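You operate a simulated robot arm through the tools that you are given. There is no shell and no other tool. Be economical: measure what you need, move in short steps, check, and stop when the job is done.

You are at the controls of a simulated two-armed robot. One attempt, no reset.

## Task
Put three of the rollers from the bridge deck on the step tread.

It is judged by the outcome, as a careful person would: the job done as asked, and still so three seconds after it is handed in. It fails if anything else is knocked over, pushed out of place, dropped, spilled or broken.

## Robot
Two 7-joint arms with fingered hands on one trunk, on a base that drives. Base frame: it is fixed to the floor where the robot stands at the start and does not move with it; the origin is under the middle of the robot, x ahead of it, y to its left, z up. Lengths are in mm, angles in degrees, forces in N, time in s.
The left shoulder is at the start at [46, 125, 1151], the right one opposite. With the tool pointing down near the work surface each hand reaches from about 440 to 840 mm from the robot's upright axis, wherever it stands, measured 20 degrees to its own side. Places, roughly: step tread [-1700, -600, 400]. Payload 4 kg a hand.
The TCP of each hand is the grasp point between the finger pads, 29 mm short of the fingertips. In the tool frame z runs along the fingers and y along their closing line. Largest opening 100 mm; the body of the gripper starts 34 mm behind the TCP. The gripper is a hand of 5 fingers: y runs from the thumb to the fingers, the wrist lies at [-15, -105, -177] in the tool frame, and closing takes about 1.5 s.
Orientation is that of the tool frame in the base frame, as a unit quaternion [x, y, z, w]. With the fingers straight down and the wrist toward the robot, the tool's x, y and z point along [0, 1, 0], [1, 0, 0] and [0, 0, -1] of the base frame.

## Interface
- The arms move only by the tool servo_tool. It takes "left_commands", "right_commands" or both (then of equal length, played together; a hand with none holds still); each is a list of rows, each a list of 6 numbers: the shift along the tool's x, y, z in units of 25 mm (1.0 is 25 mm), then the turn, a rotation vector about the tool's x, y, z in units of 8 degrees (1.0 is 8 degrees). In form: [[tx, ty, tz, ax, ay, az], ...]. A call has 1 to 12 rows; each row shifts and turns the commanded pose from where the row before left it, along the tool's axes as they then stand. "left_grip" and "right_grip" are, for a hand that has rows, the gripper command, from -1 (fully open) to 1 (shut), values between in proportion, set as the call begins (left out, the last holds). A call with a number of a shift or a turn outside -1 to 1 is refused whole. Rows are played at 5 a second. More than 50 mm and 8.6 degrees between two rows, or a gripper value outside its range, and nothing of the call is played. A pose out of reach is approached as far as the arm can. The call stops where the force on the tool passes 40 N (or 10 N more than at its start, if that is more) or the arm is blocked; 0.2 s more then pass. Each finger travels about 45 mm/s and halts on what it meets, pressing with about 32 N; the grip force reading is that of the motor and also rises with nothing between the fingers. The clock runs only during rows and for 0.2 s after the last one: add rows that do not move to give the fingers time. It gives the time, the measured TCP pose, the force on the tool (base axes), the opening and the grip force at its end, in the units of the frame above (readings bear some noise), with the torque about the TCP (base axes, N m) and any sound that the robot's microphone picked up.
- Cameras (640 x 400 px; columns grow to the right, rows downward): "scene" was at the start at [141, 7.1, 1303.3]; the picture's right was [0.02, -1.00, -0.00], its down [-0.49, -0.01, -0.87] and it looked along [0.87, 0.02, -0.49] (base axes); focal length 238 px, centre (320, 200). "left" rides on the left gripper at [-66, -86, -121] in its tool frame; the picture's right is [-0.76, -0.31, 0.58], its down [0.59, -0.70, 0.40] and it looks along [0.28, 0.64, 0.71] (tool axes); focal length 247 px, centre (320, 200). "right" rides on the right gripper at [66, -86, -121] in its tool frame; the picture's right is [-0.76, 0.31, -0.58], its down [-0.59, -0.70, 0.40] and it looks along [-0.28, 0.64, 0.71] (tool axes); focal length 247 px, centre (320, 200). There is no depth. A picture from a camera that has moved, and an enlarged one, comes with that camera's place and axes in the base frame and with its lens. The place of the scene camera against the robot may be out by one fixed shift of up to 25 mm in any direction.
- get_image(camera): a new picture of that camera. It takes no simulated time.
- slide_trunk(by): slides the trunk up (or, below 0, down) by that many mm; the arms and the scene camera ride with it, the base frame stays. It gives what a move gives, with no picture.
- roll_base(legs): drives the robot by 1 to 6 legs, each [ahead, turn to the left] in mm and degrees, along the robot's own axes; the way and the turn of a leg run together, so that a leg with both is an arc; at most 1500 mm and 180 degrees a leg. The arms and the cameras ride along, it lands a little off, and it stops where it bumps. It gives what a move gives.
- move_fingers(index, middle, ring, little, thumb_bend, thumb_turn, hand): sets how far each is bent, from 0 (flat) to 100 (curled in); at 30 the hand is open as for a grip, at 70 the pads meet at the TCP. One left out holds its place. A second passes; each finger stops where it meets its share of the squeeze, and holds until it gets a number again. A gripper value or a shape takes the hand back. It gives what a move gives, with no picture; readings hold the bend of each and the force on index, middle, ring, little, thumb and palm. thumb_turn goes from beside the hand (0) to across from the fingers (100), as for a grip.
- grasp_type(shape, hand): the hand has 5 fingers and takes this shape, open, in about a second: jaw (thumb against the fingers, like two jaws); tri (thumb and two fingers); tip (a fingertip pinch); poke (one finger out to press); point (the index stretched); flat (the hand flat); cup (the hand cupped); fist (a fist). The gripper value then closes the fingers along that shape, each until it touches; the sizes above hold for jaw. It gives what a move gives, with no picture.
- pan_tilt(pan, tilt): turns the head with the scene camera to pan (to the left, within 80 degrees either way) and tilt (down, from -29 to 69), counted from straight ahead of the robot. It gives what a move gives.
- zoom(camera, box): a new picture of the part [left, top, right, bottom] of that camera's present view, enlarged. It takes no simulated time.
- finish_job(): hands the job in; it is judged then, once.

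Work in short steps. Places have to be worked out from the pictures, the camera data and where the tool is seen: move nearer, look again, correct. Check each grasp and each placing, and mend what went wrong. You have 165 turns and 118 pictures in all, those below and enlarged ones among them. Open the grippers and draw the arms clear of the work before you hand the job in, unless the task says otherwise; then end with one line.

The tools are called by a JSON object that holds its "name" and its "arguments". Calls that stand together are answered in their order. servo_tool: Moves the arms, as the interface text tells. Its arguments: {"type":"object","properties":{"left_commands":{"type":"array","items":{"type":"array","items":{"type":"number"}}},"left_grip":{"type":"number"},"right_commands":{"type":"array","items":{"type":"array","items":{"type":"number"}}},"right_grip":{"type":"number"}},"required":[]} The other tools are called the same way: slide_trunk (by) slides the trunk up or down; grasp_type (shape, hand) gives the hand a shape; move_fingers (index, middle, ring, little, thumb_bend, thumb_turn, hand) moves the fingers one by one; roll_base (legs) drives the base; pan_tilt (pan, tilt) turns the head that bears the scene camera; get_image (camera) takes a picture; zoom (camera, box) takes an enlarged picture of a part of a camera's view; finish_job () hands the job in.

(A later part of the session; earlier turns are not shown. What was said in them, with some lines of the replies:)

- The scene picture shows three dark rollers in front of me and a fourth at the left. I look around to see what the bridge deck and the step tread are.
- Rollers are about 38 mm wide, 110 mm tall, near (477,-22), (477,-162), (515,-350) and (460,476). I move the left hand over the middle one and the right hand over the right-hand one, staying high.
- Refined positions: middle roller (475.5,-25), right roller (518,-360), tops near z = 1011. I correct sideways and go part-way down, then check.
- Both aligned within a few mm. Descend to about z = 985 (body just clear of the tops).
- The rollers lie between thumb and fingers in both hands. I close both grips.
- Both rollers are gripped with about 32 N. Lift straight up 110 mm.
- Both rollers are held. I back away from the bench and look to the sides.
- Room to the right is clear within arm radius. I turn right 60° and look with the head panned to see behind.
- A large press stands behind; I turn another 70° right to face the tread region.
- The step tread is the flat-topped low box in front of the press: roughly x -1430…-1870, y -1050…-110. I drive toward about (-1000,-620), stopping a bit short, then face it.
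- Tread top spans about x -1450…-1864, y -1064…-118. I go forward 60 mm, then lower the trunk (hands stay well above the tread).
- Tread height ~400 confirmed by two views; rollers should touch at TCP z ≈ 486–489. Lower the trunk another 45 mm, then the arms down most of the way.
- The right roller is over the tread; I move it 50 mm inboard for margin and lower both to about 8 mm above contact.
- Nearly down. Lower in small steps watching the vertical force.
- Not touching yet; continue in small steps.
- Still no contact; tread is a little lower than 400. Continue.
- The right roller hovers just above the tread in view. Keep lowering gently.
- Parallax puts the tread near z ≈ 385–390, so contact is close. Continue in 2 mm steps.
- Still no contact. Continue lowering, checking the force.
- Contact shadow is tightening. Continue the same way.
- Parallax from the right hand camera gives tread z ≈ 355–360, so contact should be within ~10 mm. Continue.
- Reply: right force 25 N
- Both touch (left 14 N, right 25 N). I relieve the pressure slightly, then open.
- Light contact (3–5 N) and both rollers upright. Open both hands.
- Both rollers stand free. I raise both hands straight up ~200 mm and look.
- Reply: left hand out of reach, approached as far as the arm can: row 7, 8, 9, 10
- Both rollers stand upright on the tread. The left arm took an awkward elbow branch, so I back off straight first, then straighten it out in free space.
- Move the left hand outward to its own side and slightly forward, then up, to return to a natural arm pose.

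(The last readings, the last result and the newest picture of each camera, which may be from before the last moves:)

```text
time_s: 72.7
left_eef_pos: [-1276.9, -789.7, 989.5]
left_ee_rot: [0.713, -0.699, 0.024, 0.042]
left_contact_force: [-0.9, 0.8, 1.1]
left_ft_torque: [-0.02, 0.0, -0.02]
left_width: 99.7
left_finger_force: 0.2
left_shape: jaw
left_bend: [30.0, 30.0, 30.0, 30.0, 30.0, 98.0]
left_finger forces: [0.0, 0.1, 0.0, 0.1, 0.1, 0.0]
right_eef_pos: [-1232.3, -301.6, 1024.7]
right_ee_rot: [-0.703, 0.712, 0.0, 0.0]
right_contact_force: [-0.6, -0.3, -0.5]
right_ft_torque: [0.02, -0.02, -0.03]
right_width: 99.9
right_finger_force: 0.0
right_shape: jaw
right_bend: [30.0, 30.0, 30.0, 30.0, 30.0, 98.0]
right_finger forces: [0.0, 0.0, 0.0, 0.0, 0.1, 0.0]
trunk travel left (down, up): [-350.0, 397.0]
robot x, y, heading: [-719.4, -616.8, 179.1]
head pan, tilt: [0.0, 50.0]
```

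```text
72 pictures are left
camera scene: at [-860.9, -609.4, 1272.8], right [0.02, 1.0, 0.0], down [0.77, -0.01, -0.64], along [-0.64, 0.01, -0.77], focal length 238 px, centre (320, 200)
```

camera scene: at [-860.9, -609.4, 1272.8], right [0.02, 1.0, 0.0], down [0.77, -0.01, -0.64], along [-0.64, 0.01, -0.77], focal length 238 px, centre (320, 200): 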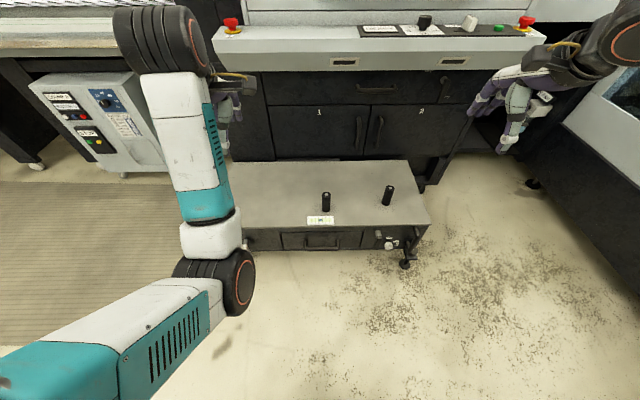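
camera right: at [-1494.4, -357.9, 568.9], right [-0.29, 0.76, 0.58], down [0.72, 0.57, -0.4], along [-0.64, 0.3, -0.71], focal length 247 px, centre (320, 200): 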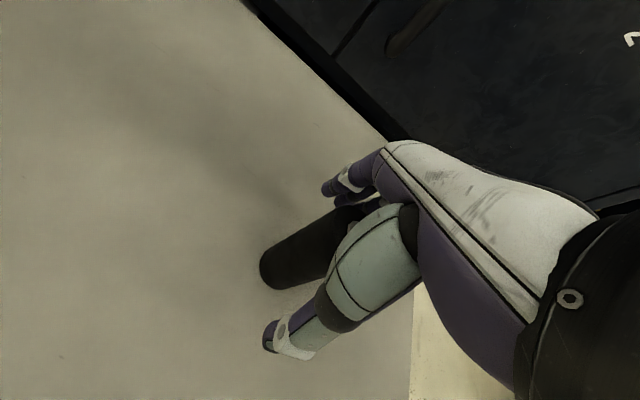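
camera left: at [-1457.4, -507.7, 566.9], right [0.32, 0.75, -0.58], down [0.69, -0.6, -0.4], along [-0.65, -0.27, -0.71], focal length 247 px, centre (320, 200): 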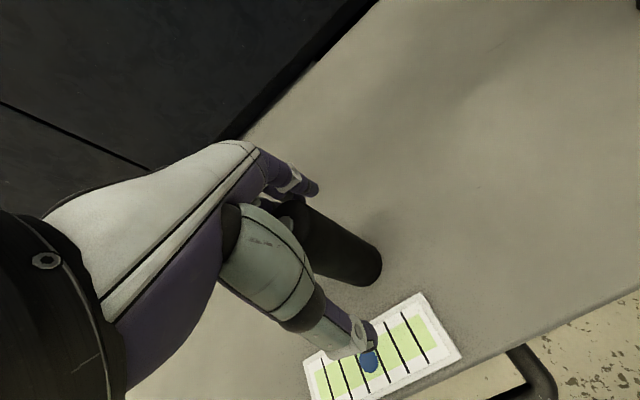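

Both rollers clearly stand on the tread. Raise both hands to ~1115 for the drive.

{"name": "servo_tool", "arguments": {"left_commands": [[0, 0, -1, 0, 0, 0], [0, 0, -1, 0, 0, 0], [0, 0, -1, 0, 0, 0], [0, 0, -1, 0, 0, 0], [0, 0, -1, 0, 0, 0], [0, 0, 0, 0, 0, 0]], "right_commands": [[0, 0, -1, 0, 0, 0], [0, 0, -1, 0, 0, 0], [0, 0, -1, 0, 0, 0], [0, 0, -0.6, 0, 0, 0], [0, 0, 0, 0, 0, 0], [0, 0, 0, 0, 0, 0]]}}

{"name": "roll_base", "arguments": {"legs": [[0, -114]]}}

{"name": "get_image", "arguments": {"camera": "scene"}}

```text
time_s: 74.1
left_eef_pos: [-1299.7, -783.4, 1097.7]
left_ee_rot: [0.714, -0.698, 0.024, 0.044]
left_contact_force: [0.0, -0.1, -0.1]
left_ft_torque: [0.01, -0.04, -0.02]
left_width: 99.8
left_finger_force: 0.2
left_shape: jaw
left_bend: [30.0, 30.0, 30.0, 30.0, 30.0, 98.0]
left_finger forces: [0.1, 0.0, 0.0, 0.1, 0.0, 0.0]
left hand out of reach, approached as far as the arm can: row 3, 4, 5
right_eef_pos: [-1231.5, -300.4, 1116.3]
right_ee_rot: [-0.703, 0.712, 0.0, 0.001]
right_contact_force: [0.3, 0.3, 0.6]
right_ft_torque: [-0.01, 0.02, 0.0]
right_width: 99.8
right_finger_force: 0.1
right_shape: jaw
right_bend: [30.0, 30.0, 30.0, 30.0, 30.0, 98.0]
right_finger forces: [0.0, 0.0, 0.0, 0.0, 0.1, 0.0]
trunk travel left (down, up): [-350.0, 397.0]
robot x, y, heading: [-720.8, -616.6, 179.2]
head pan, tilt: [0.0, 50.0]
```

```text
time_s: 79.3
left_eef_pos: [-630.3, -20.2, 1096.5]
left_ee_rot: [0.201, 0.978, 0.025, -0.044]
left_contact_force: [0.0, -0.3, 0.4]
left_ft_torque: [0.02, -0.03, -0.01]
left_width: 99.6
left_finger_force: 0.0
left_shape: jaw
left_bend: [30.0, 30.0, 30.0, 30.0, 30.0, 98.0]
left_finger forces: [0.1, 0.0, 0.1, 0.1, 0.1, 0.1]
right_eef_pos: [-219.1, -281.2, 1115.0]
right_ee_rot: [0.218, 0.976, 0.0, 0.0]
right_contact_force: [0.4, -0.4, -1.1]
right_ft_torque: [0.01, -0.03, -0.05]
right_width: 99.7
right_finger_force: 0.0
right_shape: jaw
right_bend: [30.0, 30.0, 30.0, 30.0, 30.0, 98.0]
right_finger forces: [0.0, 0.0, 0.0, 0.0, 0.0, 0.0]
trunk travel left (down, up): [-350.0, 397.0]
robot x, y, heading: [-718.3, -618.7, 64.7]
head pan, tilt: [0.0, 50.0]
```

```text
71 pictures are left
camera scene: at [-669.1, -490.1, 1272.8], right [0.9, -0.43, 0.0], down [-0.33, -0.69, -0.64], along [0.27, 0.58, -0.77], focal length 238 px, centre (320, 200)
```

scene: 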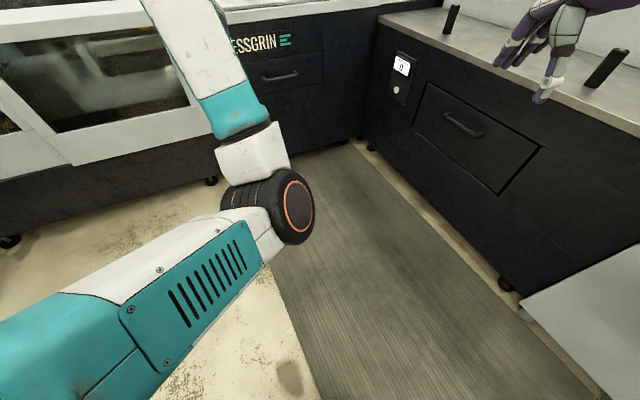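

The left elbow still sits in front of the body. I move the left hand out to the left and back to drag it clear.

{"name": "servo_tool", "arguments": {"left_commands": [[1, -0.6, 0.2, 0, 0, 0], [1, -0.6, 0.2, 0, 0, 0], [1, -0.6, 0, 0, 0, 0], [1, -0.6, 0, 0, 0, 0], [1, -0.6, 0, 0, 0, 0], [1, -0.6, 0, 0, 0, 0], [1, -0.6, 0, 0, 0, 0], [1, -0.6, 0, 0, 0, 0], [0, 0, 0, 0, 0, 0], [0, 0, 0, 0, 0, 0]]}}

{"name": "get_image", "arguments": {"camera": "scene"}}

```text
time_s: 81.5
left_eef_pos: [-860.4, -31.8, 1096.7]
left_ee_rot: [0.2, 0.979, 0.024, -0.042]
left_contact_force: [-0.6, -0.5, 0.7]
left_ft_torque: [-0.02, 0.0, 0.0]
left_width: 99.8
left_finger_force: 0.1
left_shape: jaw
left_bend: [30.0, 30.0, 30.0, 30.0, 30.0, 98.0]
left_finger forces: [0.1, 0.1, 0.1, 0.0, 0.0, 0.1]
left hand out of reach, approached as far as the arm can: row 1, 2, 3, 5
right_eef_pos: [-220.3, -281.7, 1115.7]
right_ee_rot: [0.219, 0.976, -0.001, 0.0]
right_contact_force: [-0.5, -0.1, -0.4]
right_ft_torque: [0.01, 0.01, 0.02]
right_width: 99.6
right_finger_force: 0.0
right_shape: jaw
right_bend: [30.0, 30.0, 30.0, 30.0, 30.0, 98.0]
right_finger forces: [0.1, 0.1, 0.1, 0.1, 0.0, 0.1]
trunk travel left (down, up): [-350.0, 397.0]
robot x, y, heading: [-719.6, -614.5, 64.6]
head pan, tilt: [0.0, 50.0]
```

```text
70 pictures are left
camera scene: at [-669.4, -489.9, 1272.8], right [0.9, -0.43, 0.0], down [-0.33, -0.69, -0.64], along [0.27, 0.58, -0.77], focal length 238 px, centre (320, 200)
```

scene: 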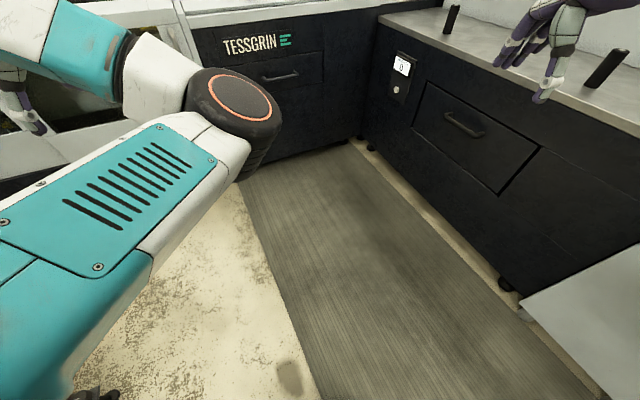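

The left elbow is now high and clear of bench height, hand at its side at z≈1097. Drive back to face the bench, stopping short.

{"name": "roll_base", "arguments": {"legs": [[684, 0], [0, -64.5], [300, 0]]}}

{"name": "get_image", "arguments": {"camera": "scene"}}

```text
time_s: 89.7
left_eef_pos: [336.6, 387.4, 1097.3]
left_ee_rot: [0.686, 0.726, 0.042, -0.024]
left_contact_force: [-1.0, -0.5, 0.0]
left_ft_torque: [0.01, -0.02, 0.01]
left_width: 99.8
left_finger_force: 0.0
left_shape: jaw
left_bend: [30.0, 30.0, 30.0, 30.0, 30.0, 98.0]
left_finger forces: [0.0, 0.0, 0.1, 0.0, 0.0, 0.1]
right_eef_pos: [395.8, -296.7, 1115.8]
right_ee_rot: [0.699, 0.715, 0.0, 0.0]
right_contact_force: [-0.3, 0.9, 0.2]
right_ft_torque: [-0.01, 0.0, -0.01]
right_width: 99.8
right_finger_force: 0.1
right_shape: jaw
right_bend: [30.0, 30.0, 30.0, 30.0, 30.0, 98.0]
right_finger forces: [0.1, 0.0, 0.0, 0.0, 0.1, 0.0]
trunk travel left (down, up): [-350.0, 397.0]
robot x, y, heading: [-127.5, 4.1, 0.9]
head pan, tilt: [0.0, 50.0]
```

```text
69 pictures are left
camera scene: at [0.5, 9.3, 1272.7], right [0.02, -1.0, 0.0], down [-0.77, -0.01, -0.64], along [0.64, 0.01, -0.77], focal length 238 px, centre (320, 200)
```

scene: 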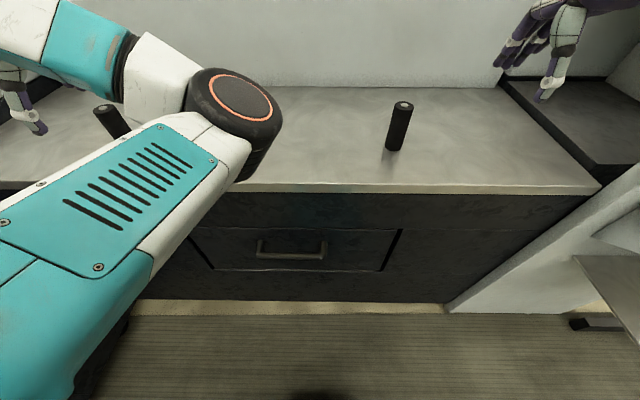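

No need to drive closer: the roller at (477,-162) is in reach of the right hand. Move over it, staying high.

{"name": "servo_tool", "arguments": {"right_commands": [[0.9, 0.54, 0, 0, 0, 0], [0.9, 0.54, 0, 0, 0, 0], [0.9, 0.54, 0, 0, 0, 0], [0.9, 0.54, 0, 0, 0, 0], [0.9, 0.54, 0, 0, 0, 0], [0.9, 0.54, 0, 0, 0, 0], [0, 0, 0, 0, 0, 0]], "right_grip": -1}}

{"name": "get_image", "arguments": {"camera": "right"}}

```text
time_s: 91.3
left_eef_pos: [335.8, 386.5, 1097.6]
left_ee_rot: [0.686, 0.726, 0.043, -0.025]
left_contact_force: [0.3, -0.5, 0.2]
left_ft_torque: [-0.02, 0.01, -0.03]
left_width: 99.6
left_finger_force: 0.1
left_shape: jaw
left_bend: [30.0, 30.0, 30.0, 30.0, 30.0, 98.0]
left_finger forces: [0.0, 0.0, 0.0, 0.1, 0.1, 0.0]
right_eef_pos: [472.3, -158.4, 1114.0]
right_ee_rot: [0.7, 0.715, 0.0, 0.0]
right_contact_force: [-0.2, 0.4, 0.2]
right_ft_torque: [0.02, 0.0, 0.03]
right_width: 99.8
right_finger_force: 0.0
right_shape: jaw
right_bend: [30.0, 30.0, 30.0, 30.0, 30.0, 98.0]
right_finger forces: [0.0, 0.0, 0.0, 0.0, 0.0, 0.0]
trunk travel left (down, up): [-350.0, 397.0]
robot x, y, heading: [-128.3, 3.9, 1.1]
head pan, tilt: [0.0, 50.0]
```

```text
68 pictures are left
camera right: at [386.6, -94.4, 1235.3], right [0.32, -0.75, 0.58], down [-0.69, -0.6, -0.4], along [0.65, -0.27, -0.71], focal length 247 px, centre (320, 200)
```

right: 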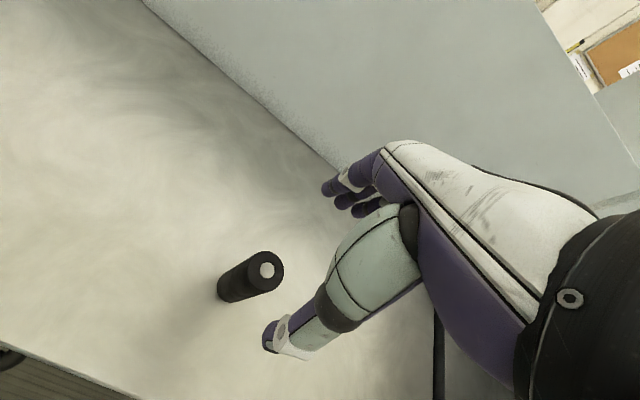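

Roller at about (476.5,-160); correct 4 mm and descend to z≈1040, check.

{"name": "servo_tool", "arguments": {"right_commands": [[-0.06, 0.17, 0, 0, 0, 0], [0, 0, 0.75, 0, 0, 0], [0, 0, 0.75, 0, 0, 0], [0, 0, 0.75, 0, 0, 0], [0, 0, 0.75, 0, 0, 0], [0, 0, 0, 0, 0, 0]]}}

{"name": "get_image", "arguments": {"camera": "right"}}

```text
time_s: 92.7
left_eef_pos: [335.7, 387.5, 1097.6]
left_ee_rot: [0.686, 0.726, 0.043, -0.023]
left_contact_force: [-0.3, -0.6, 0.0]
left_ft_torque: [0.0, 0.02, -0.01]
left_width: 100.0
left_finger_force: 0.0
left_shape: jaw
left_bend: [30.0, 30.0, 30.0, 30.0, 30.0, 98.0]
left_finger forces: [0.0, 0.0, 0.0, 0.0, 0.1, 0.0]
right_eef_pos: [478.6, -160.6, 1039.9]
right_ee_rot: [0.7, 0.714, 0.0, 0.0]
right_contact_force: [-0.1, 0.4, 0.6]
right_ft_torque: [-0.02, -0.01, 0.02]
right_width: 99.7
right_finger_force: 0.1
right_shape: jaw
right_bend: [30.0, 30.0, 30.0, 30.0, 30.0, 98.0]
right_finger forces: [0.0, 0.1, 0.0, 0.1, 0.0, 0.0]
trunk travel left (down, up): [-350.0, 397.0]
robot x, y, heading: [-123.2, 3.2, 1.0]
head pan, tilt: [0.0, 50.0]
```

```text
67 pictures are left
camera right: at [391.3, -98.0, 1160.7], right [0.32, -0.75, 0.58], down [-0.69, -0.6, -0.4], along [0.65, -0.27, -0.71], focal length 247 px, centre (320, 200)
```

right: 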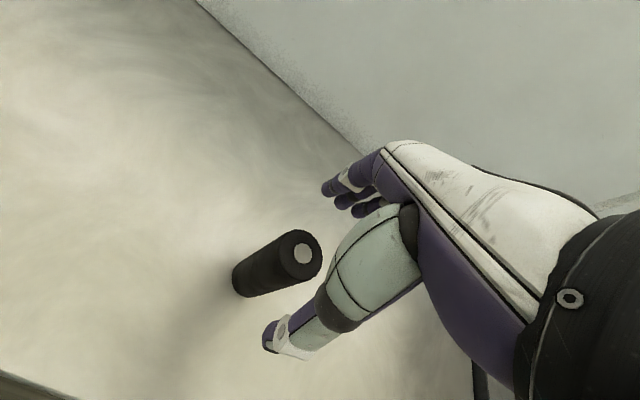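

Aligned just as in the first grasps. Descend to z≈988 and close.

{"name": "servo_tool", "arguments": {"right_commands": [[0, -0.06, 0.7, 0, 0, 0], [0, 0, 0.7, 0, 0, 0], [0, 0, 0.7, 0, 0, 0], [0, 0, 0, 0, 0, 0]]}}

{"name": "servo_tool", "arguments": {"right_commands": [[0, 0, 0, 0, 0, 0], [0, 0, 0, 0, 0, 0], [0, 0, 0, 0, 0, 0], [0, 0, 0, 0, 0, 0], [0, 0, 0, 0, 0, 0], [0, 0, 0, 0, 0, 0], [0, 0, 0, 0, 0, 0], [0, 0, 0, 0, 0, 0], [0, 0, 0, 0, 0, 0]], "right_grip": 1}}

{"name": "get_image", "arguments": {"camera": "right"}}

```text
time_s: 93.7
left_eef_pos: [334.6, 387.2, 1098.2]
left_ee_rot: [0.687, 0.725, 0.043, -0.023]
left_contact_force: [-0.7, 1.1, -0.4]
left_ft_torque: [-0.02, -0.01, -0.03]
left_width: 99.9
left_finger_force: 0.0
left_shape: jaw
left_bend: [30.0, 30.0, 30.0, 30.0, 30.0, 98.0]
left_finger forces: [0.1, 0.1, 0.0, 0.0, 0.0, 0.0]
right_eef_pos: [476.2, -162.2, 986.8]
right_ee_rot: [0.699, 0.715, 0.001, 0.0]
right_contact_force: [-0.5, 0.8, 0.4]
right_ft_torque: [-0.01, 0.0, 0.0]
right_width: 99.7
right_finger_force: 0.1
right_shape: jaw
right_bend: [30.0, 30.0, 30.0, 30.0, 30.0, 98.0]
right_finger forces: [0.0, 0.1, 0.1, 0.2, 0.1, 0.0]
trunk travel left (down, up): [-350.0, 397.0]
robot x, y, heading: [-125.5, -0.4, 1.2]
head pan, tilt: [0.0, 50.0]
```

```text
time_s: 95.7
left_eef_pos: [335.6, 386.6, 1097.8]
left_ee_rot: [0.686, 0.726, 0.043, -0.024]
left_contact_force: [-0.6, -0.4, 0.3]
left_ft_torque: [0.03, -0.01, -0.01]
left_width: 99.7
left_finger_force: 0.1
left_shape: jaw
left_bend: [30.0, 30.0, 30.0, 30.0, 30.0, 98.0]
left_finger forces: [0.0, 0.1, 0.0, 0.0, 0.0, 0.0]
right_eef_pos: [475.7, -163.1, 987.5]
right_ee_rot: [0.7, 0.714, 0.0, 0.0]
right_contact_force: [-0.5, 0.5, -0.3]
right_ft_torque: [0.02, 0.04, -0.01]
right_width: 32.8
right_finger_force: 31.7
right_shape: jaw
right_bend: [47.0, 50.0, 74.0, 55.0, 44.0, 100.0]
right_finger forces: [16.8, 9.9, 0.0, 0.0, 26.3, 0.0]
trunk travel left (down, up): [-350.0, 397.0]
robot x, y, heading: [-123.8, 0.4, 1.0]
head pan, tilt: [0.0, 50.0]
```

```text
66 pictures are left
camera right: at [389.3, -98.0, 1108.4], right [0.32, -0.75, 0.58], down [-0.69, -0.6, -0.4], along [0.65, -0.27, -0.71], focal length 247 px, centre (320, 200)
```

right: 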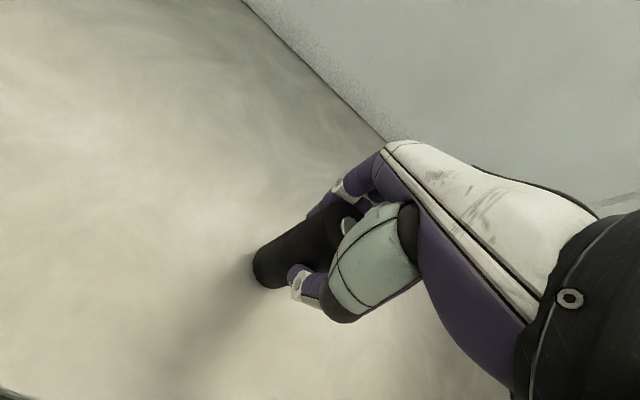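

Gripped (width 32.8, 32 N). Lift and back off.

{"name": "servo_tool", "arguments": {"right_commands": [[0, 0, -0.6, 0, 0, 0], [0, 0, -0.8, 0, 0, 0], [0, 0, -1, 0, 0, 0], [0, 0, -1, 0, 0, 0], [0, 0, -1, 0, 0, 0], [0, 0, 0, 0, 0, 0]]}}

{"name": "roll_base", "arguments": {"legs": [[-320, 0]]}}

{"name": "get_image", "arguments": {"camera": "scene"}}

```text
time_s: 97.1
left_eef_pos: [336.8, 386.8, 1097.5]
left_ee_rot: [0.686, 0.726, 0.043, -0.024]
left_contact_force: [0.2, -0.2, 0.0]
left_ft_torque: [0.01, 0.0, -0.01]
left_width: 99.6
left_finger_force: 0.0
left_shape: jaw
left_bend: [30.0, 30.0, 30.0, 30.0, 30.0, 98.0]
left_finger forces: [0.0, 0.1, 0.0, 0.1, 0.0, 0.0]
right_eef_pos: [476.6, -161.5, 1098.1]
right_ee_rot: [0.7, 0.714, 0.0, 0.0]
right_contact_force: [-0.8, -0.9, -1.7]
right_ft_torque: [0.0, 0.05, 0.01]
right_width: 32.4
right_finger_force: 32.1
right_shape: jaw
right_bend: [47.0, 50.0, 74.0, 55.0, 44.0, 100.0]
right_finger forces: [17.1, 9.9, 0.0, 0.0, 26.2, 0.0]
trunk travel left (down, up): [-350.0, 397.0]
robot x, y, heading: [-126.3, 1.7, 1.4]
head pan, tilt: [0.0, 50.0]
```

```text
time_s: 99.2
left_eef_pos: [10.2, 381.4, 1099.0]
left_ee_rot: [0.686, 0.726, 0.043, -0.024]
left_contact_force: [-0.6, 0.5, -0.6]
left_ft_torque: [-0.02, 0.02, 0.0]
left_width: 100.0
left_finger_force: 0.1
left_shape: jaw
left_bend: [30.0, 30.0, 30.0, 30.0, 30.0, 98.0]
left_finger forces: [0.0, 0.0, 0.0, 0.0, 0.0, 0.1]
right_eef_pos: [151.9, -166.6, 1099.3]
right_ee_rot: [0.699, 0.715, 0.0, 0.0]
right_contact_force: [0.1, 0.6, -1.8]
right_ft_torque: [0.01, 0.0, -0.02]
right_width: 32.6
right_finger_force: 31.4
right_shape: jaw
right_bend: [47.0, 50.0, 74.0, 55.0, 44.0, 100.0]
right_finger forces: [17.1, 10.0, 0.0, 0.0, 26.4, 0.0]
trunk travel left (down, up): [-350.0, 397.0]
robot x, y, heading: [-449.9, -5.7, 1.1]
head pan, tilt: [0.0, 50.0]
```

```text
65 pictures are left
camera scene: at [-324.9, 3.1, 1272.9], right [0.02, -1.0, 0.0], down [-0.77, -0.02, -0.64], along [0.64, 0.01, -0.77], focal length 238 px, centre (320, 200)
```

scene: 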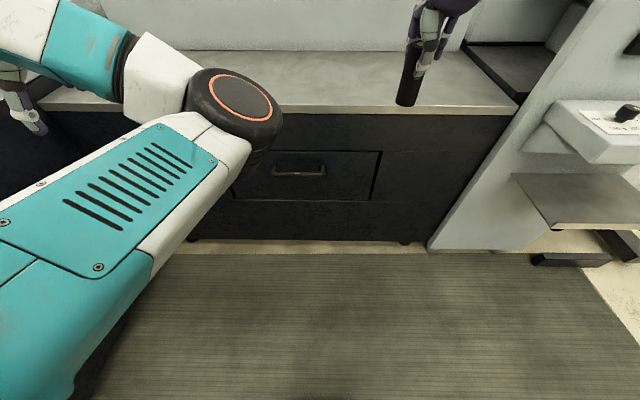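

Turn right to −129.5°, drive 770 mm to about (-940,-600), then face the tread.

{"name": "roll_base", "arguments": {"legs": [[0, -130.6], [750, 0], [0, -50.5]]}}

{"name": "get_image", "arguments": {"camera": "scene"}}

```text
time_s: 111.0
left_eef_pos: [-1382.0, -1000.7, 1097.7]
left_ee_rot: [0.728, -0.683, 0.024, 0.043]
left_contact_force: [0.6, 1.1, -0.2]
left_ft_torque: [-0.02, -0.01, 0.02]
left_width: 99.8
left_finger_force: 0.0
left_shape: jaw
left_bend: [30.0, 30.0, 30.0, 30.0, 30.0, 98.0]
left_finger forces: [0.0, 0.0, 0.0, 0.0, 0.1, 0.0]
right_eef_pos: [-1527.7, -453.8, 1098.2]
right_ee_rot: [0.717, -0.697, 0.0, 0.0]
right_contact_force: [0.0, 0.3, -1.2]
right_ft_torque: [-0.01, -0.02, -0.02]
right_width: 32.1
right_finger_force: 31.6
right_shape: jaw
right_bend: [47.0, 50.0, 74.0, 55.0, 45.0, 100.0]
right_finger forces: [16.6, 10.0, 0.0, 0.0, 25.5, 0.1]
trunk travel left (down, up): [-350.0, 397.0]
robot x, y, heading: [-923.1, -613.1, -178.2]
head pan, tilt: [0.0, 50.0]
```

```text
64 pictures are left
camera scene: at [-1064.6, -609.7, 1272.7], right [-0.03, 1.0, 0.0], down [0.77, 0.02, -0.64], along [-0.64, -0.02, -0.77], focal length 238 px, centre (320, 200)
```

scene: 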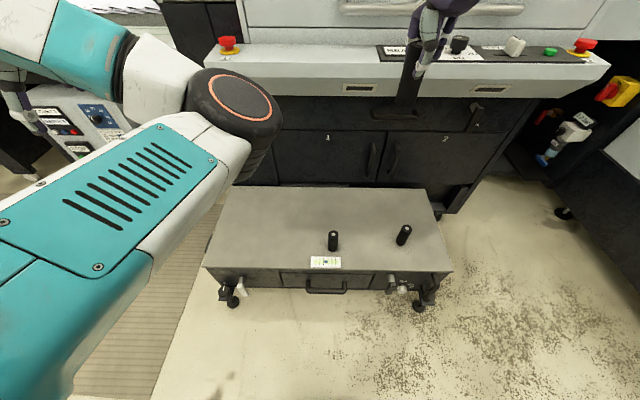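

Existing rollers are where I left them. Adjust the held roller to (-1565,-432), between them, then lower the trunk.

{"name": "servo_tool", "arguments": {"right_commands": [[-0.45, 0.75, 0, 0, 0, 0], [-0.45, 0.75, 0, 0, 0, 0], [0, 0, 0, 0, 0, 0]]}}

{"name": "slide_trunk", "arguments": {"by": -345}}

{"name": "get_image", "arguments": {"camera": "right"}}

{"name": "get_image", "arguments": {"camera": "scene"}}

```text
time_s: 111.8
left_eef_pos: [-1382.7, -1001.2, 1098.3]
left_ee_rot: [0.728, -0.684, 0.024, 0.043]
left_contact_force: [0.1, -0.7, 1.0]
left_ft_torque: [0.0, -0.03, 0.02]
left_width: 100.1
left_finger_force: 0.0
left_shape: jaw
left_bend: [30.0, 30.0, 30.0, 30.0, 30.0, 98.0]
left_finger forces: [0.1, 0.0, 0.0, 0.0, 0.0, 0.1]
right_eef_pos: [-1566.7, -430.7, 1098.3]
right_ee_rot: [0.717, -0.697, 0.0, 0.0]
right_contact_force: [0.3, 0.3, -1.4]
right_ft_torque: [0.02, 0.0, 0.01]
right_width: 32.0
right_finger_force: 32.4
right_shape: jaw
right_bend: [47.0, 50.0, 74.0, 55.0, 45.0, 100.0]
right_finger forces: [16.6, 10.1, 0.0, 0.0, 25.8, 0.0]
trunk travel left (down, up): [-350.0, 397.0]
robot x, y, heading: [-923.1, -610.2, -178.3]
head pan, tilt: [0.0, 50.0]
```

```text
time_s: 115.2
left_eef_pos: [-1381.8, -1001.8, 753.6]
left_ee_rot: [0.728, -0.684, 0.025, 0.043]
left_contact_force: [0.2, 0.5, -0.6]
left_ft_torque: [-0.03, -0.03, -0.01]
left_width: 99.7
left_finger_force: 0.0
left_shape: jaw
left_bend: [30.0, 30.0, 30.0, 30.0, 30.0, 98.0]
left_finger forces: [0.0, 0.0, 0.1, 0.1, 0.0, 0.1]
right_eef_pos: [-1565.0, -431.5, 754.3]
right_ee_rot: [0.717, -0.697, 0.0, 0.0]
right_contact_force: [-0.2, -0.4, -2.2]
right_ft_torque: [0.01, -0.01, -0.03]
right_width: 32.1
right_finger_force: 32.4
right_shape: jaw
right_bend: [47.0, 50.0, 74.0, 55.0, 45.0, 100.0]
right_finger forces: [16.6, 10.1, 0.1, 0.1, 25.6, 0.0]
trunk travel left (down, up): [-5.0, 742.0]
robot x, y, heading: [-922.5, -610.2, -179.0]
head pan, tilt: [0.0, 50.0]
```

```text
63 pictures are left
camera right: at [-1478.3, -494.9, 874.6], right [-0.33, 0.75, 0.58], down [0.69, 0.61, -0.4], along [-0.65, 0.27, -0.71], focal length 247 px, centre (320, 200)
```

right: 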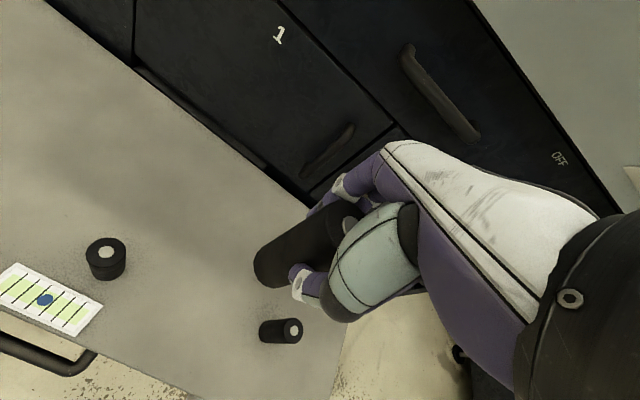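

```text
62 pictures are left
camera scene: at [-1198.2, -613.4, 911.3], right [-0.03, 1.0, 0.0], down [0.77, 0.02, -0.64], along [-0.64, -0.02, -0.77], focal length 238 px, centre (320, 200)
```

scene: 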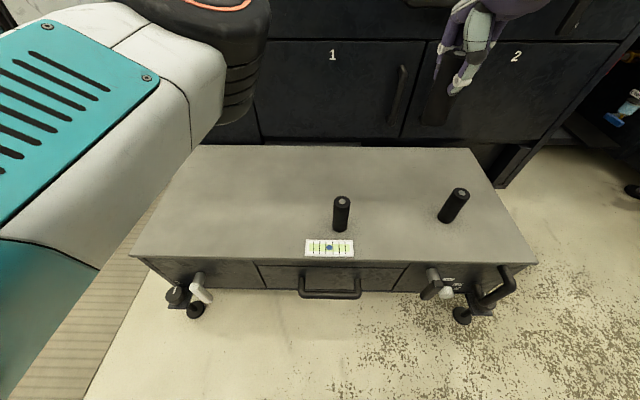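

Both placed rollers verified at (-1546,-573) and (-1579,-288), so the spot between is clear. Lower the right hand.

{"name": "servo_tool", "arguments": {"right_commands": [[0, 0, 1, 0, 0, 0], [0, 0, 1, 0, 0, 0], [0, 0, 1, 0, 0, 0], [0, 0, 1, 0, 0, 0], [0, 0, 1, 0, 0, 0], [0, 0, 1, 0, 0, 0], [0, 0, 1, 0, 0, 0], [0, 0, 1, 0, 0, 0], [0, 0, 0, 0, 0, 0]]}}

{"name": "get_image", "arguments": {"camera": "right"}}

{"name": "get_image", "arguments": {"camera": "scene"}}

```text
time_s: 117.2
left_eef_pos: [-1384.2, -1001.0, 752.2]
left_ee_rot: [0.727, -0.684, 0.024, 0.043]
left_contact_force: [-0.3, 0.6, -0.1]
left_ft_torque: [0.02, -0.02, -0.01]
left_width: 99.9
left_finger_force: 0.0
left_shape: jaw
left_bend: [30.0, 30.0, 30.0, 30.0, 30.0, 98.0]
left_finger forces: [0.0, 0.0, 0.0, 0.0, 0.0, 0.0]
right_eef_pos: [-1566.3, -432.7, 550.7]
right_ee_rot: [0.717, -0.697, 0.0, 0.0]
right_contact_force: [0.1, 0.5, -1.7]
right_ft_torque: [-0.02, -0.01, 0.01]
right_width: 31.9
right_finger_force: 32.1
right_shape: jaw
right_bend: [47.0, 50.0, 74.0, 55.0, 45.0, 100.0]
right_finger forces: [16.6, 10.1, 0.0, 0.0, 25.6, 0.0]
trunk travel left (down, up): [-5.0, 742.0]
robot x, y, heading: [-922.0, -611.5, -178.4]
head pan, tilt: [0.0, 50.0]
```

```text
61 pictures are left
camera right: at [-1478.7, -495.0, 673.3], right [-0.33, 0.75, 0.58], down [0.69, 0.61, -0.4], along [-0.65, 0.27, -0.71], focal length 247 px, centre (320, 200)
```

right: 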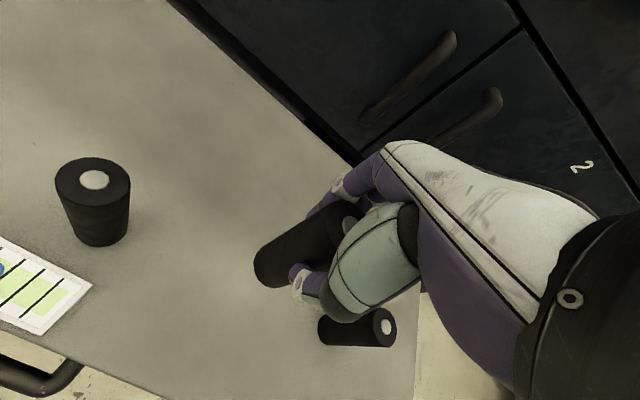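

```text
60 pictures are left
camera scene: at [-1198.5, -613.4, 911.1], right [-0.03, 1.0, 0.0], down [0.77, 0.02, -0.64], along [-0.64, -0.02, -0.77], focal length 238 px, centre (320, 200)
```

scene: 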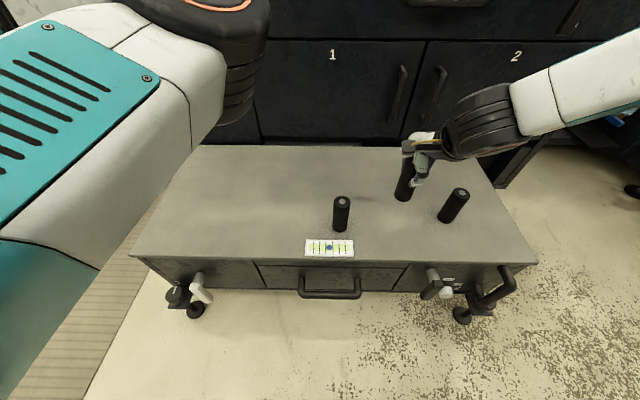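

Wrist stays ~120 mm nearer the robot than the right roller, so the forearm doesn't pass over it. Lower 75 mm more and look.

{"name": "servo_tool", "arguments": {"right_commands": [[0, 0, 0.75, 0, 0, 0], [0, 0, 0.75, 0, 0, 0], [0, 0, 0.75, 0, 0, 0], [0, 0, 0.75, 0, 0, 0], [0, 0, 0, 0, 0, 0]]}}

{"name": "get_image", "arguments": {"camera": "scene"}}

```text
time_s: 118.4
left_eef_pos: [-1383.4, -1001.1, 752.5]
left_ee_rot: [0.728, -0.684, 0.024, 0.044]
left_contact_force: [0.1, -0.1, 0.2]
left_ft_torque: [-0.01, 0.0, 0.0]
left_width: 99.9
left_finger_force: 0.1
left_shape: jaw
left_bend: [30.0, 30.0, 30.0, 30.0, 30.0, 98.0]
left_finger forces: [0.1, 0.0, 0.0, 0.0, 0.0, 0.0]
right_eef_pos: [-1566.4, -432.2, 480.1]
right_ee_rot: [0.717, -0.697, 0.0, -0.001]
right_contact_force: [-0.2, -0.4, -1.2]
right_ft_torque: [-0.02, 0.0, 0.0]
right_width: 31.9
right_finger_force: 31.8
right_shape: jaw
right_bend: [47.0, 50.0, 74.0, 55.0, 45.0, 100.0]
right_finger forces: [16.6, 10.2, 0.0, 0.2, 25.5, 0.0]
trunk travel left (down, up): [-5.0, 742.0]
robot x, y, heading: [-924.6, -610.7, -178.6]
head pan, tilt: [0.0, 50.0]
```

```text
59 pictures are left
camera scene: at [-1198.5, -613.4, 911.1], right [-0.03, 1.0, 0.0], down [0.77, 0.02, -0.64], along [-0.64, -0.02, -0.77], focal length 238 px, centre (320, 200)
```

scene: 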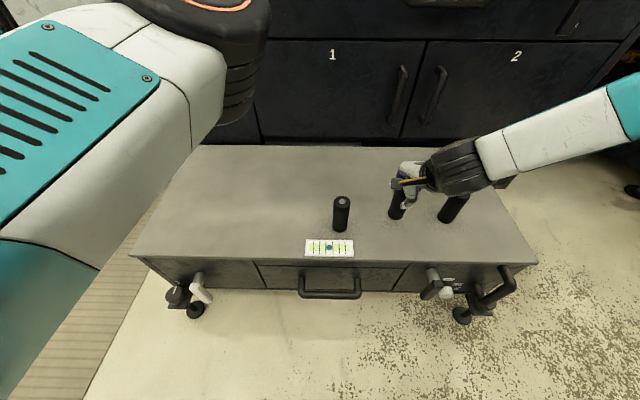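

The wrist projects at ~z 657, well above and nearer than the right roller (top 471). Continue down in small steps.

{"name": "servo_tool", "arguments": {"right_commands": [[0, 0, 0.3, 0, 0, 0], [0, 0, 0.3, 0, 0, 0], [0, 0, 0.3, 0, 0, 0], [0, 0, 0, 0, 0, 0]]}}

{"name": "servo_tool", "arguments": {"right_commands": [[0, 0, 0.1, 0, 0, 0], [0, 0, 0.1, 0, 0, 0], [0, 0, 0, 0, 0, 0]]}}

{"name": "get_image", "arguments": {"camera": "right"}}

```text
time_s: 119.4
left_eef_pos: [-1382.5, -1000.6, 751.8]
left_ee_rot: [0.728, -0.684, 0.024, 0.044]
left_contact_force: [-0.7, 0.5, 0.5]
left_ft_torque: [0.02, 0.0, -0.02]
left_width: 99.8
left_finger_force: 0.0
left_shape: jaw
left_bend: [30.0, 30.0, 30.0, 30.0, 30.0, 98.0]
left_finger forces: [0.0, 0.0, 0.0, 0.0, 0.0, 0.0]
right_eef_pos: [-1566.3, -431.6, 456.7]
right_ee_rot: [0.717, -0.697, 0.001, 0.0]
right_contact_force: [0.6, 0.8, -2.0]
right_ft_torque: [-0.01, 0.0, -0.01]
right_width: 31.9
right_finger_force: 31.6
right_shape: jaw
right_bend: [47.0, 50.0, 74.0, 55.0, 45.0, 100.0]
right_finger forces: [16.6, 10.1, 0.0, 0.0, 25.5, 0.1]
trunk travel left (down, up): [-5.0, 742.0]
robot x, y, heading: [-924.3, -611.9, -178.3]
head pan, tilt: [0.0, 50.0]
```

```text
time_s: 120.2
left_eef_pos: [-1383.1, -1000.8, 752.4]
left_ee_rot: [0.728, -0.684, 0.024, 0.043]
left_contact_force: [-0.3, 0.8, -0.1]
left_ft_torque: [0.01, 0.0, -0.01]
left_width: 99.6
left_finger_force: 0.1
left_shape: jaw
left_bend: [30.0, 30.0, 30.0, 30.0, 30.0, 98.0]
left_finger forces: [0.0, 0.0, 0.0, 0.0, 0.0, 0.1]
right_eef_pos: [-1566.7, -431.5, 451.3]
right_ee_rot: [0.717, -0.697, 0.0, 0.0]
right_contact_force: [-0.3, 0.5, -2.1]
right_ft_torque: [-0.03, 0.02, 0.0]
right_width: 32.2
right_finger_force: 31.3
right_shape: jaw
right_bend: [47.0, 50.0, 74.0, 55.0, 45.0, 100.0]
right_finger forces: [16.5, 10.0, 0.0, 0.0, 25.6, 0.0]
trunk travel left (down, up): [-5.0, 742.0]
robot x, y, heading: [-924.4, -609.3, -178.4]
head pan, tilt: [0.0, 50.0]
```

```text
58 pictures are left
camera right: at [-1478.9, -494.9, 571.5], right [-0.33, 0.75, 0.58], down [0.69, 0.61, -0.4], along [-0.65, 0.27, -0.71], focal length 247 px, centre (320, 200)
```

right: 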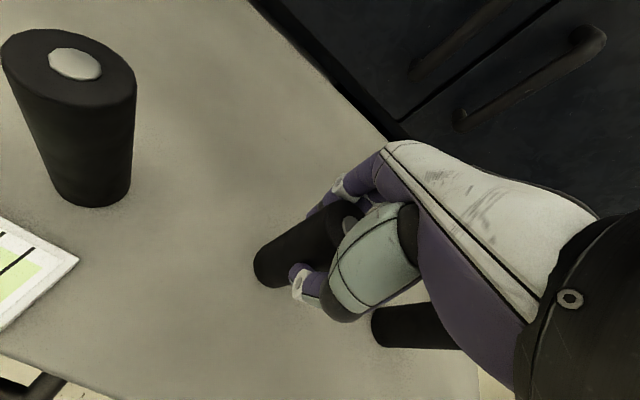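

About 4–6 mm left; step down by 2.5 mm.

{"name": "servo_tool", "arguments": {"right_commands": [[0, 0, 0.1, 0, 0, 0], [0, 0, 0, 0, 0, 0]]}}

{"name": "servo_tool", "arguments": {"right_commands": [[0, 0, 0.08, 0, 0, 0], [0, 0, 0, 0, 0, 0]]}}

```text
time_s: 120.8
left_eef_pos: [-1381.4, -1000.2, 752.4]
left_ee_rot: [0.728, -0.683, 0.024, 0.043]
left_contact_force: [-0.7, -0.2, 0.2]
left_ft_torque: [-0.01, 0.03, -0.03]
left_width: 100.0
left_finger_force: 0.0
left_shape: jaw
left_bend: [30.0, 30.0, 30.0, 30.0, 30.0, 98.0]
left_finger forces: [0.0, 0.0, 0.0, 0.1, 0.1, 0.0]
right_eef_pos: [-1567.4, -431.6, 447.8]
right_ee_rot: [0.717, -0.697, 0.001, 0.0]
right_contact_force: [-0.1, 0.6, -1.8]
right_ft_torque: [-0.01, 0.0, 0.04]
right_width: 31.8
right_finger_force: 31.9
right_shape: jaw
right_bend: [47.0, 50.0, 74.0, 55.0, 45.0, 100.0]
right_finger forces: [16.6, 10.1, 0.1, 0.0, 25.4, 0.1]
trunk travel left (down, up): [-5.0, 742.0]
robot x, y, heading: [-924.7, -612.4, -178.4]
head pan, tilt: [0.0, 50.0]
```

```text
time_s: 121.4
left_eef_pos: [-1383.1, -1001.8, 752.2]
left_ee_rot: [0.728, -0.684, 0.024, 0.043]
left_contact_force: [-0.2, -1.0, -0.5]
left_ft_torque: [-0.02, -0.02, -0.01]
left_width: 99.8
left_finger_force: 0.1
left_shape: jaw
left_bend: [30.0, 30.0, 30.0, 30.0, 30.0, 98.0]
left_finger forces: [0.0, 0.1, 0.0, 0.0, 0.0, 0.0]
right_eef_pos: [-1566.3, -431.8, 447.3]
right_ee_rot: [0.717, -0.697, 0.0, 0.0]
right_contact_force: [1.0, 0.3, 3.1]
right_ft_torque: [0.01, 0.0, -0.01]
right_width: 32.0
right_finger_force: 32.3
right_shape: jaw
right_bend: [47.0, 50.0, 74.0, 55.0, 45.0, 100.0]
right_finger forces: [16.5, 10.2, 0.0, 0.0, 26.6, 0.0]
trunk travel left (down, up): [-5.0, 742.0]
robot x, y, heading: [-923.4, -613.0, -178.7]
head pan, tilt: [0.0, 50.0]
```

Light contact (~5 N). Open the right hand.

{"name": "servo_tool", "arguments": {"right_commands": [[0, 0, 0, 0, 0, 0], [0, 0, 0, 0, 0, 0], [0, 0, 0, 0, 0, 0], [0, 0, 0, 0, 0, 0], [0, 0, 0, 0, 0, 0], [0, 0, 0, 0, 0, 0], [0, 0, 0, 0, 0, 0], [0, 0, 0, 0, 0, 0], [0, 0, 0, 0, 0, 0]], "right_grip": -1}}

{"name": "get_image", "arguments": {"camera": "right"}}

```text
time_s: 123.4
left_eef_pos: [-1384.0, -1001.7, 751.5]
left_ee_rot: [0.728, -0.684, 0.024, 0.043]
left_contact_force: [-0.5, 0.0, -0.1]
left_ft_torque: [-0.02, 0.01, 0.01]
left_width: 99.6
left_finger_force: 0.0
left_shape: jaw
left_bend: [30.0, 30.0, 30.0, 30.0, 30.0, 98.0]
left_finger forces: [0.0, 0.0, 0.0, 0.0, 0.0, 0.0]
right_eef_pos: [-1566.2, -432.4, 446.0]
right_ee_rot: [0.717, -0.697, 0.0, 0.0]
right_contact_force: [-0.3, 0.0, 0.8]
right_ft_torque: [0.01, -0.03, 0.01]
right_width: 100.0
right_finger_force: 0.1
right_shape: jaw
right_bend: [30.0, 30.0, 30.0, 30.0, 30.0, 98.0]
right_finger forces: [0.0, 0.0, 0.0, 0.1, 0.0, 0.0]
trunk travel left (down, up): [-5.0, 742.0]
robot x, y, heading: [-923.8, -611.5, -178.6]
head pan, tilt: [0.0, 50.0]
```

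```text
57 pictures are left
camera right: at [-1478.8, -495.2, 567.5], right [-0.33, 0.75, 0.58], down [0.69, 0.61, -0.4], along [-0.65, 0.27, -0.71], focal length 247 px, centre (320, 200)
```

right: 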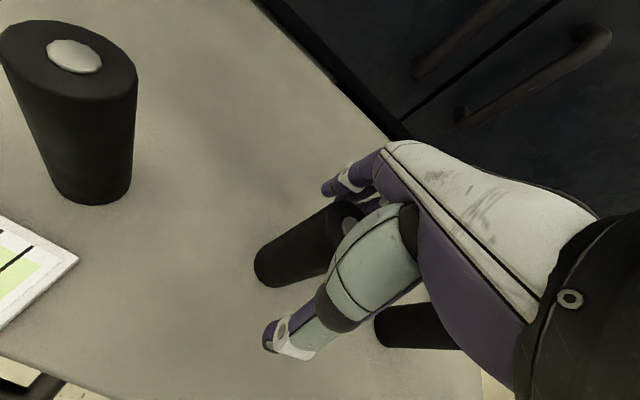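

Released and standing. Raise the hand straight up with small checks.

{"name": "servo_tool", "arguments": {"right_commands": [[0, 0, -0.5, 0, 0, 0], [0, 0, -0.8, 0, 0, 0], [0, 0, -1, 0, 0, 0], [0, 0, -1, 0, 0, 0], [0, 0, -1, 0, 0, 0], [0, 0, -1, 0, 0, 0], [0, 0, 0, 0, 0, 0]]}}

{"name": "slide_trunk", "arguments": {"by": 345}}

{"name": "roll_base", "arguments": {"legs": [[-200, 0]]}}

{"name": "get_image", "arguments": {"camera": "scene"}}

```text
time_s: 125.0
left_eef_pos: [-1384.1, -1000.9, 752.3]
left_ee_rot: [0.728, -0.684, 0.024, 0.042]
left_contact_force: [-0.3, 1.4, -0.3]
left_ft_torque: [-0.02, -0.03, 0.02]
left_width: 99.8
left_finger_force: 0.0
left_shape: jaw
left_bend: [30.0, 30.0, 30.0, 30.0, 30.0, 98.0]
left_finger forces: [0.0, 0.0, 0.0, 0.1, 0.0, 0.1]
right_eef_pos: [-1566.3, -431.6, 581.0]
right_ee_rot: [0.716, -0.698, 0.0, 0.0]
right_contact_force: [0.9, -0.5, 0.1]
right_ft_torque: [0.0, -0.02, -0.03]
right_width: 99.7
right_finger_force: 0.0
right_shape: jaw
right_bend: [30.0, 30.0, 30.0, 30.0, 30.0, 98.0]
right_finger forces: [0.0, 0.1, 0.0, 0.1, 0.0, 0.0]
trunk travel left (down, up): [-5.0, 742.0]
robot x, y, heading: [-924.4, -606.8, -178.4]
head pan, tilt: [0.0, 50.0]
```

```text
time_s: 128.4
left_eef_pos: [-1382.7, -999.6, 1097.5]
left_ee_rot: [0.728, -0.684, 0.024, 0.042]
left_contact_force: [0.7, 0.2, -0.5]
left_ft_torque: [-0.03, -0.02, 0.03]
left_width: 99.9
left_finger_force: 0.0
left_shape: jaw
left_bend: [30.0, 30.0, 30.0, 30.0, 30.0, 98.0]
left_finger forces: [0.0, 0.0, 0.0, 0.1, 0.0, 0.1]
right_eef_pos: [-1566.2, -431.6, 922.9]
right_ee_rot: [0.717, -0.697, 0.0, -0.001]
right_contact_force: [-0.3, -0.9, 0.7]
right_ft_torque: [0.01, -0.03, 0.01]
right_width: 100.0
right_finger_force: 0.0
right_shape: jaw
right_bend: [30.0, 30.0, 30.0, 30.0, 30.0, 98.0]
right_finger forces: [0.1, 0.1, 0.0, 0.1, 0.0, 0.0]
trunk travel left (down, up): [-350.0, 397.0]
robot x, y, heading: [-922.8, -607.0, -178.5]
head pan, tilt: [0.0, 50.0]
```

```text
time_s: 130.0
left_eef_pos: [-1187.1, -995.4, 1098.3]
left_ee_rot: [0.727, -0.684, 0.024, 0.043]
left_contact_force: [0.9, 1.1, 0.5]
left_ft_torque: [-0.01, -0.02, 0.0]
left_width: 99.7
left_finger_force: 0.0
left_shape: jaw
left_bend: [30.0, 30.0, 30.0, 30.0, 30.0, 98.0]
left_finger forces: [0.0, 0.1, 0.0, 0.0, 0.1, 0.0]
right_eef_pos: [-1368.2, -426.3, 924.0]
right_ee_rot: [0.717, -0.697, 0.0, 0.0]
right_contact_force: [0.3, -0.4, 0.5]
right_ft_torque: [-0.02, 0.04, -0.02]
right_width: 100.0
right_finger_force: 0.1
right_shape: jaw
right_bend: [30.0, 30.0, 30.0, 30.0, 30.0, 98.0]
right_finger forces: [0.0, 0.0, 0.0, 0.0, 0.1, 0.0]
trunk travel left (down, up): [-350.0, 397.0]
robot x, y, heading: [-722.5, -607.1, -178.7]
head pan, tilt: [0.0, 50.0]
```

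```text
56 pictures are left
camera scene: at [-866.9, -604.7, 1273.0], right [-0.02, 1.0, 0.0], down [0.77, 0.02, -0.64], along [-0.64, -0.02, -0.77], focal length 238 px, centre (320, 200)
```

scene: 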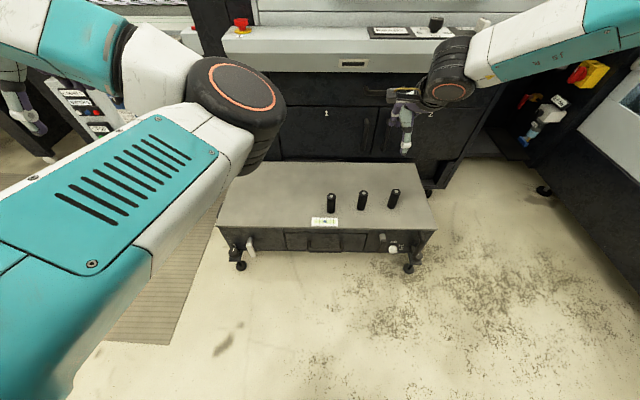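

All three rollers stand upright on the step tread, hands are open and clear. Handing in.

{"name": "finish_job", "arguments": {}}

```text
The job is handed in.
```

Three rollers from the bridge deck are standing upright on the step tread. Both hands are open and clear of the work, and the job is handed in.
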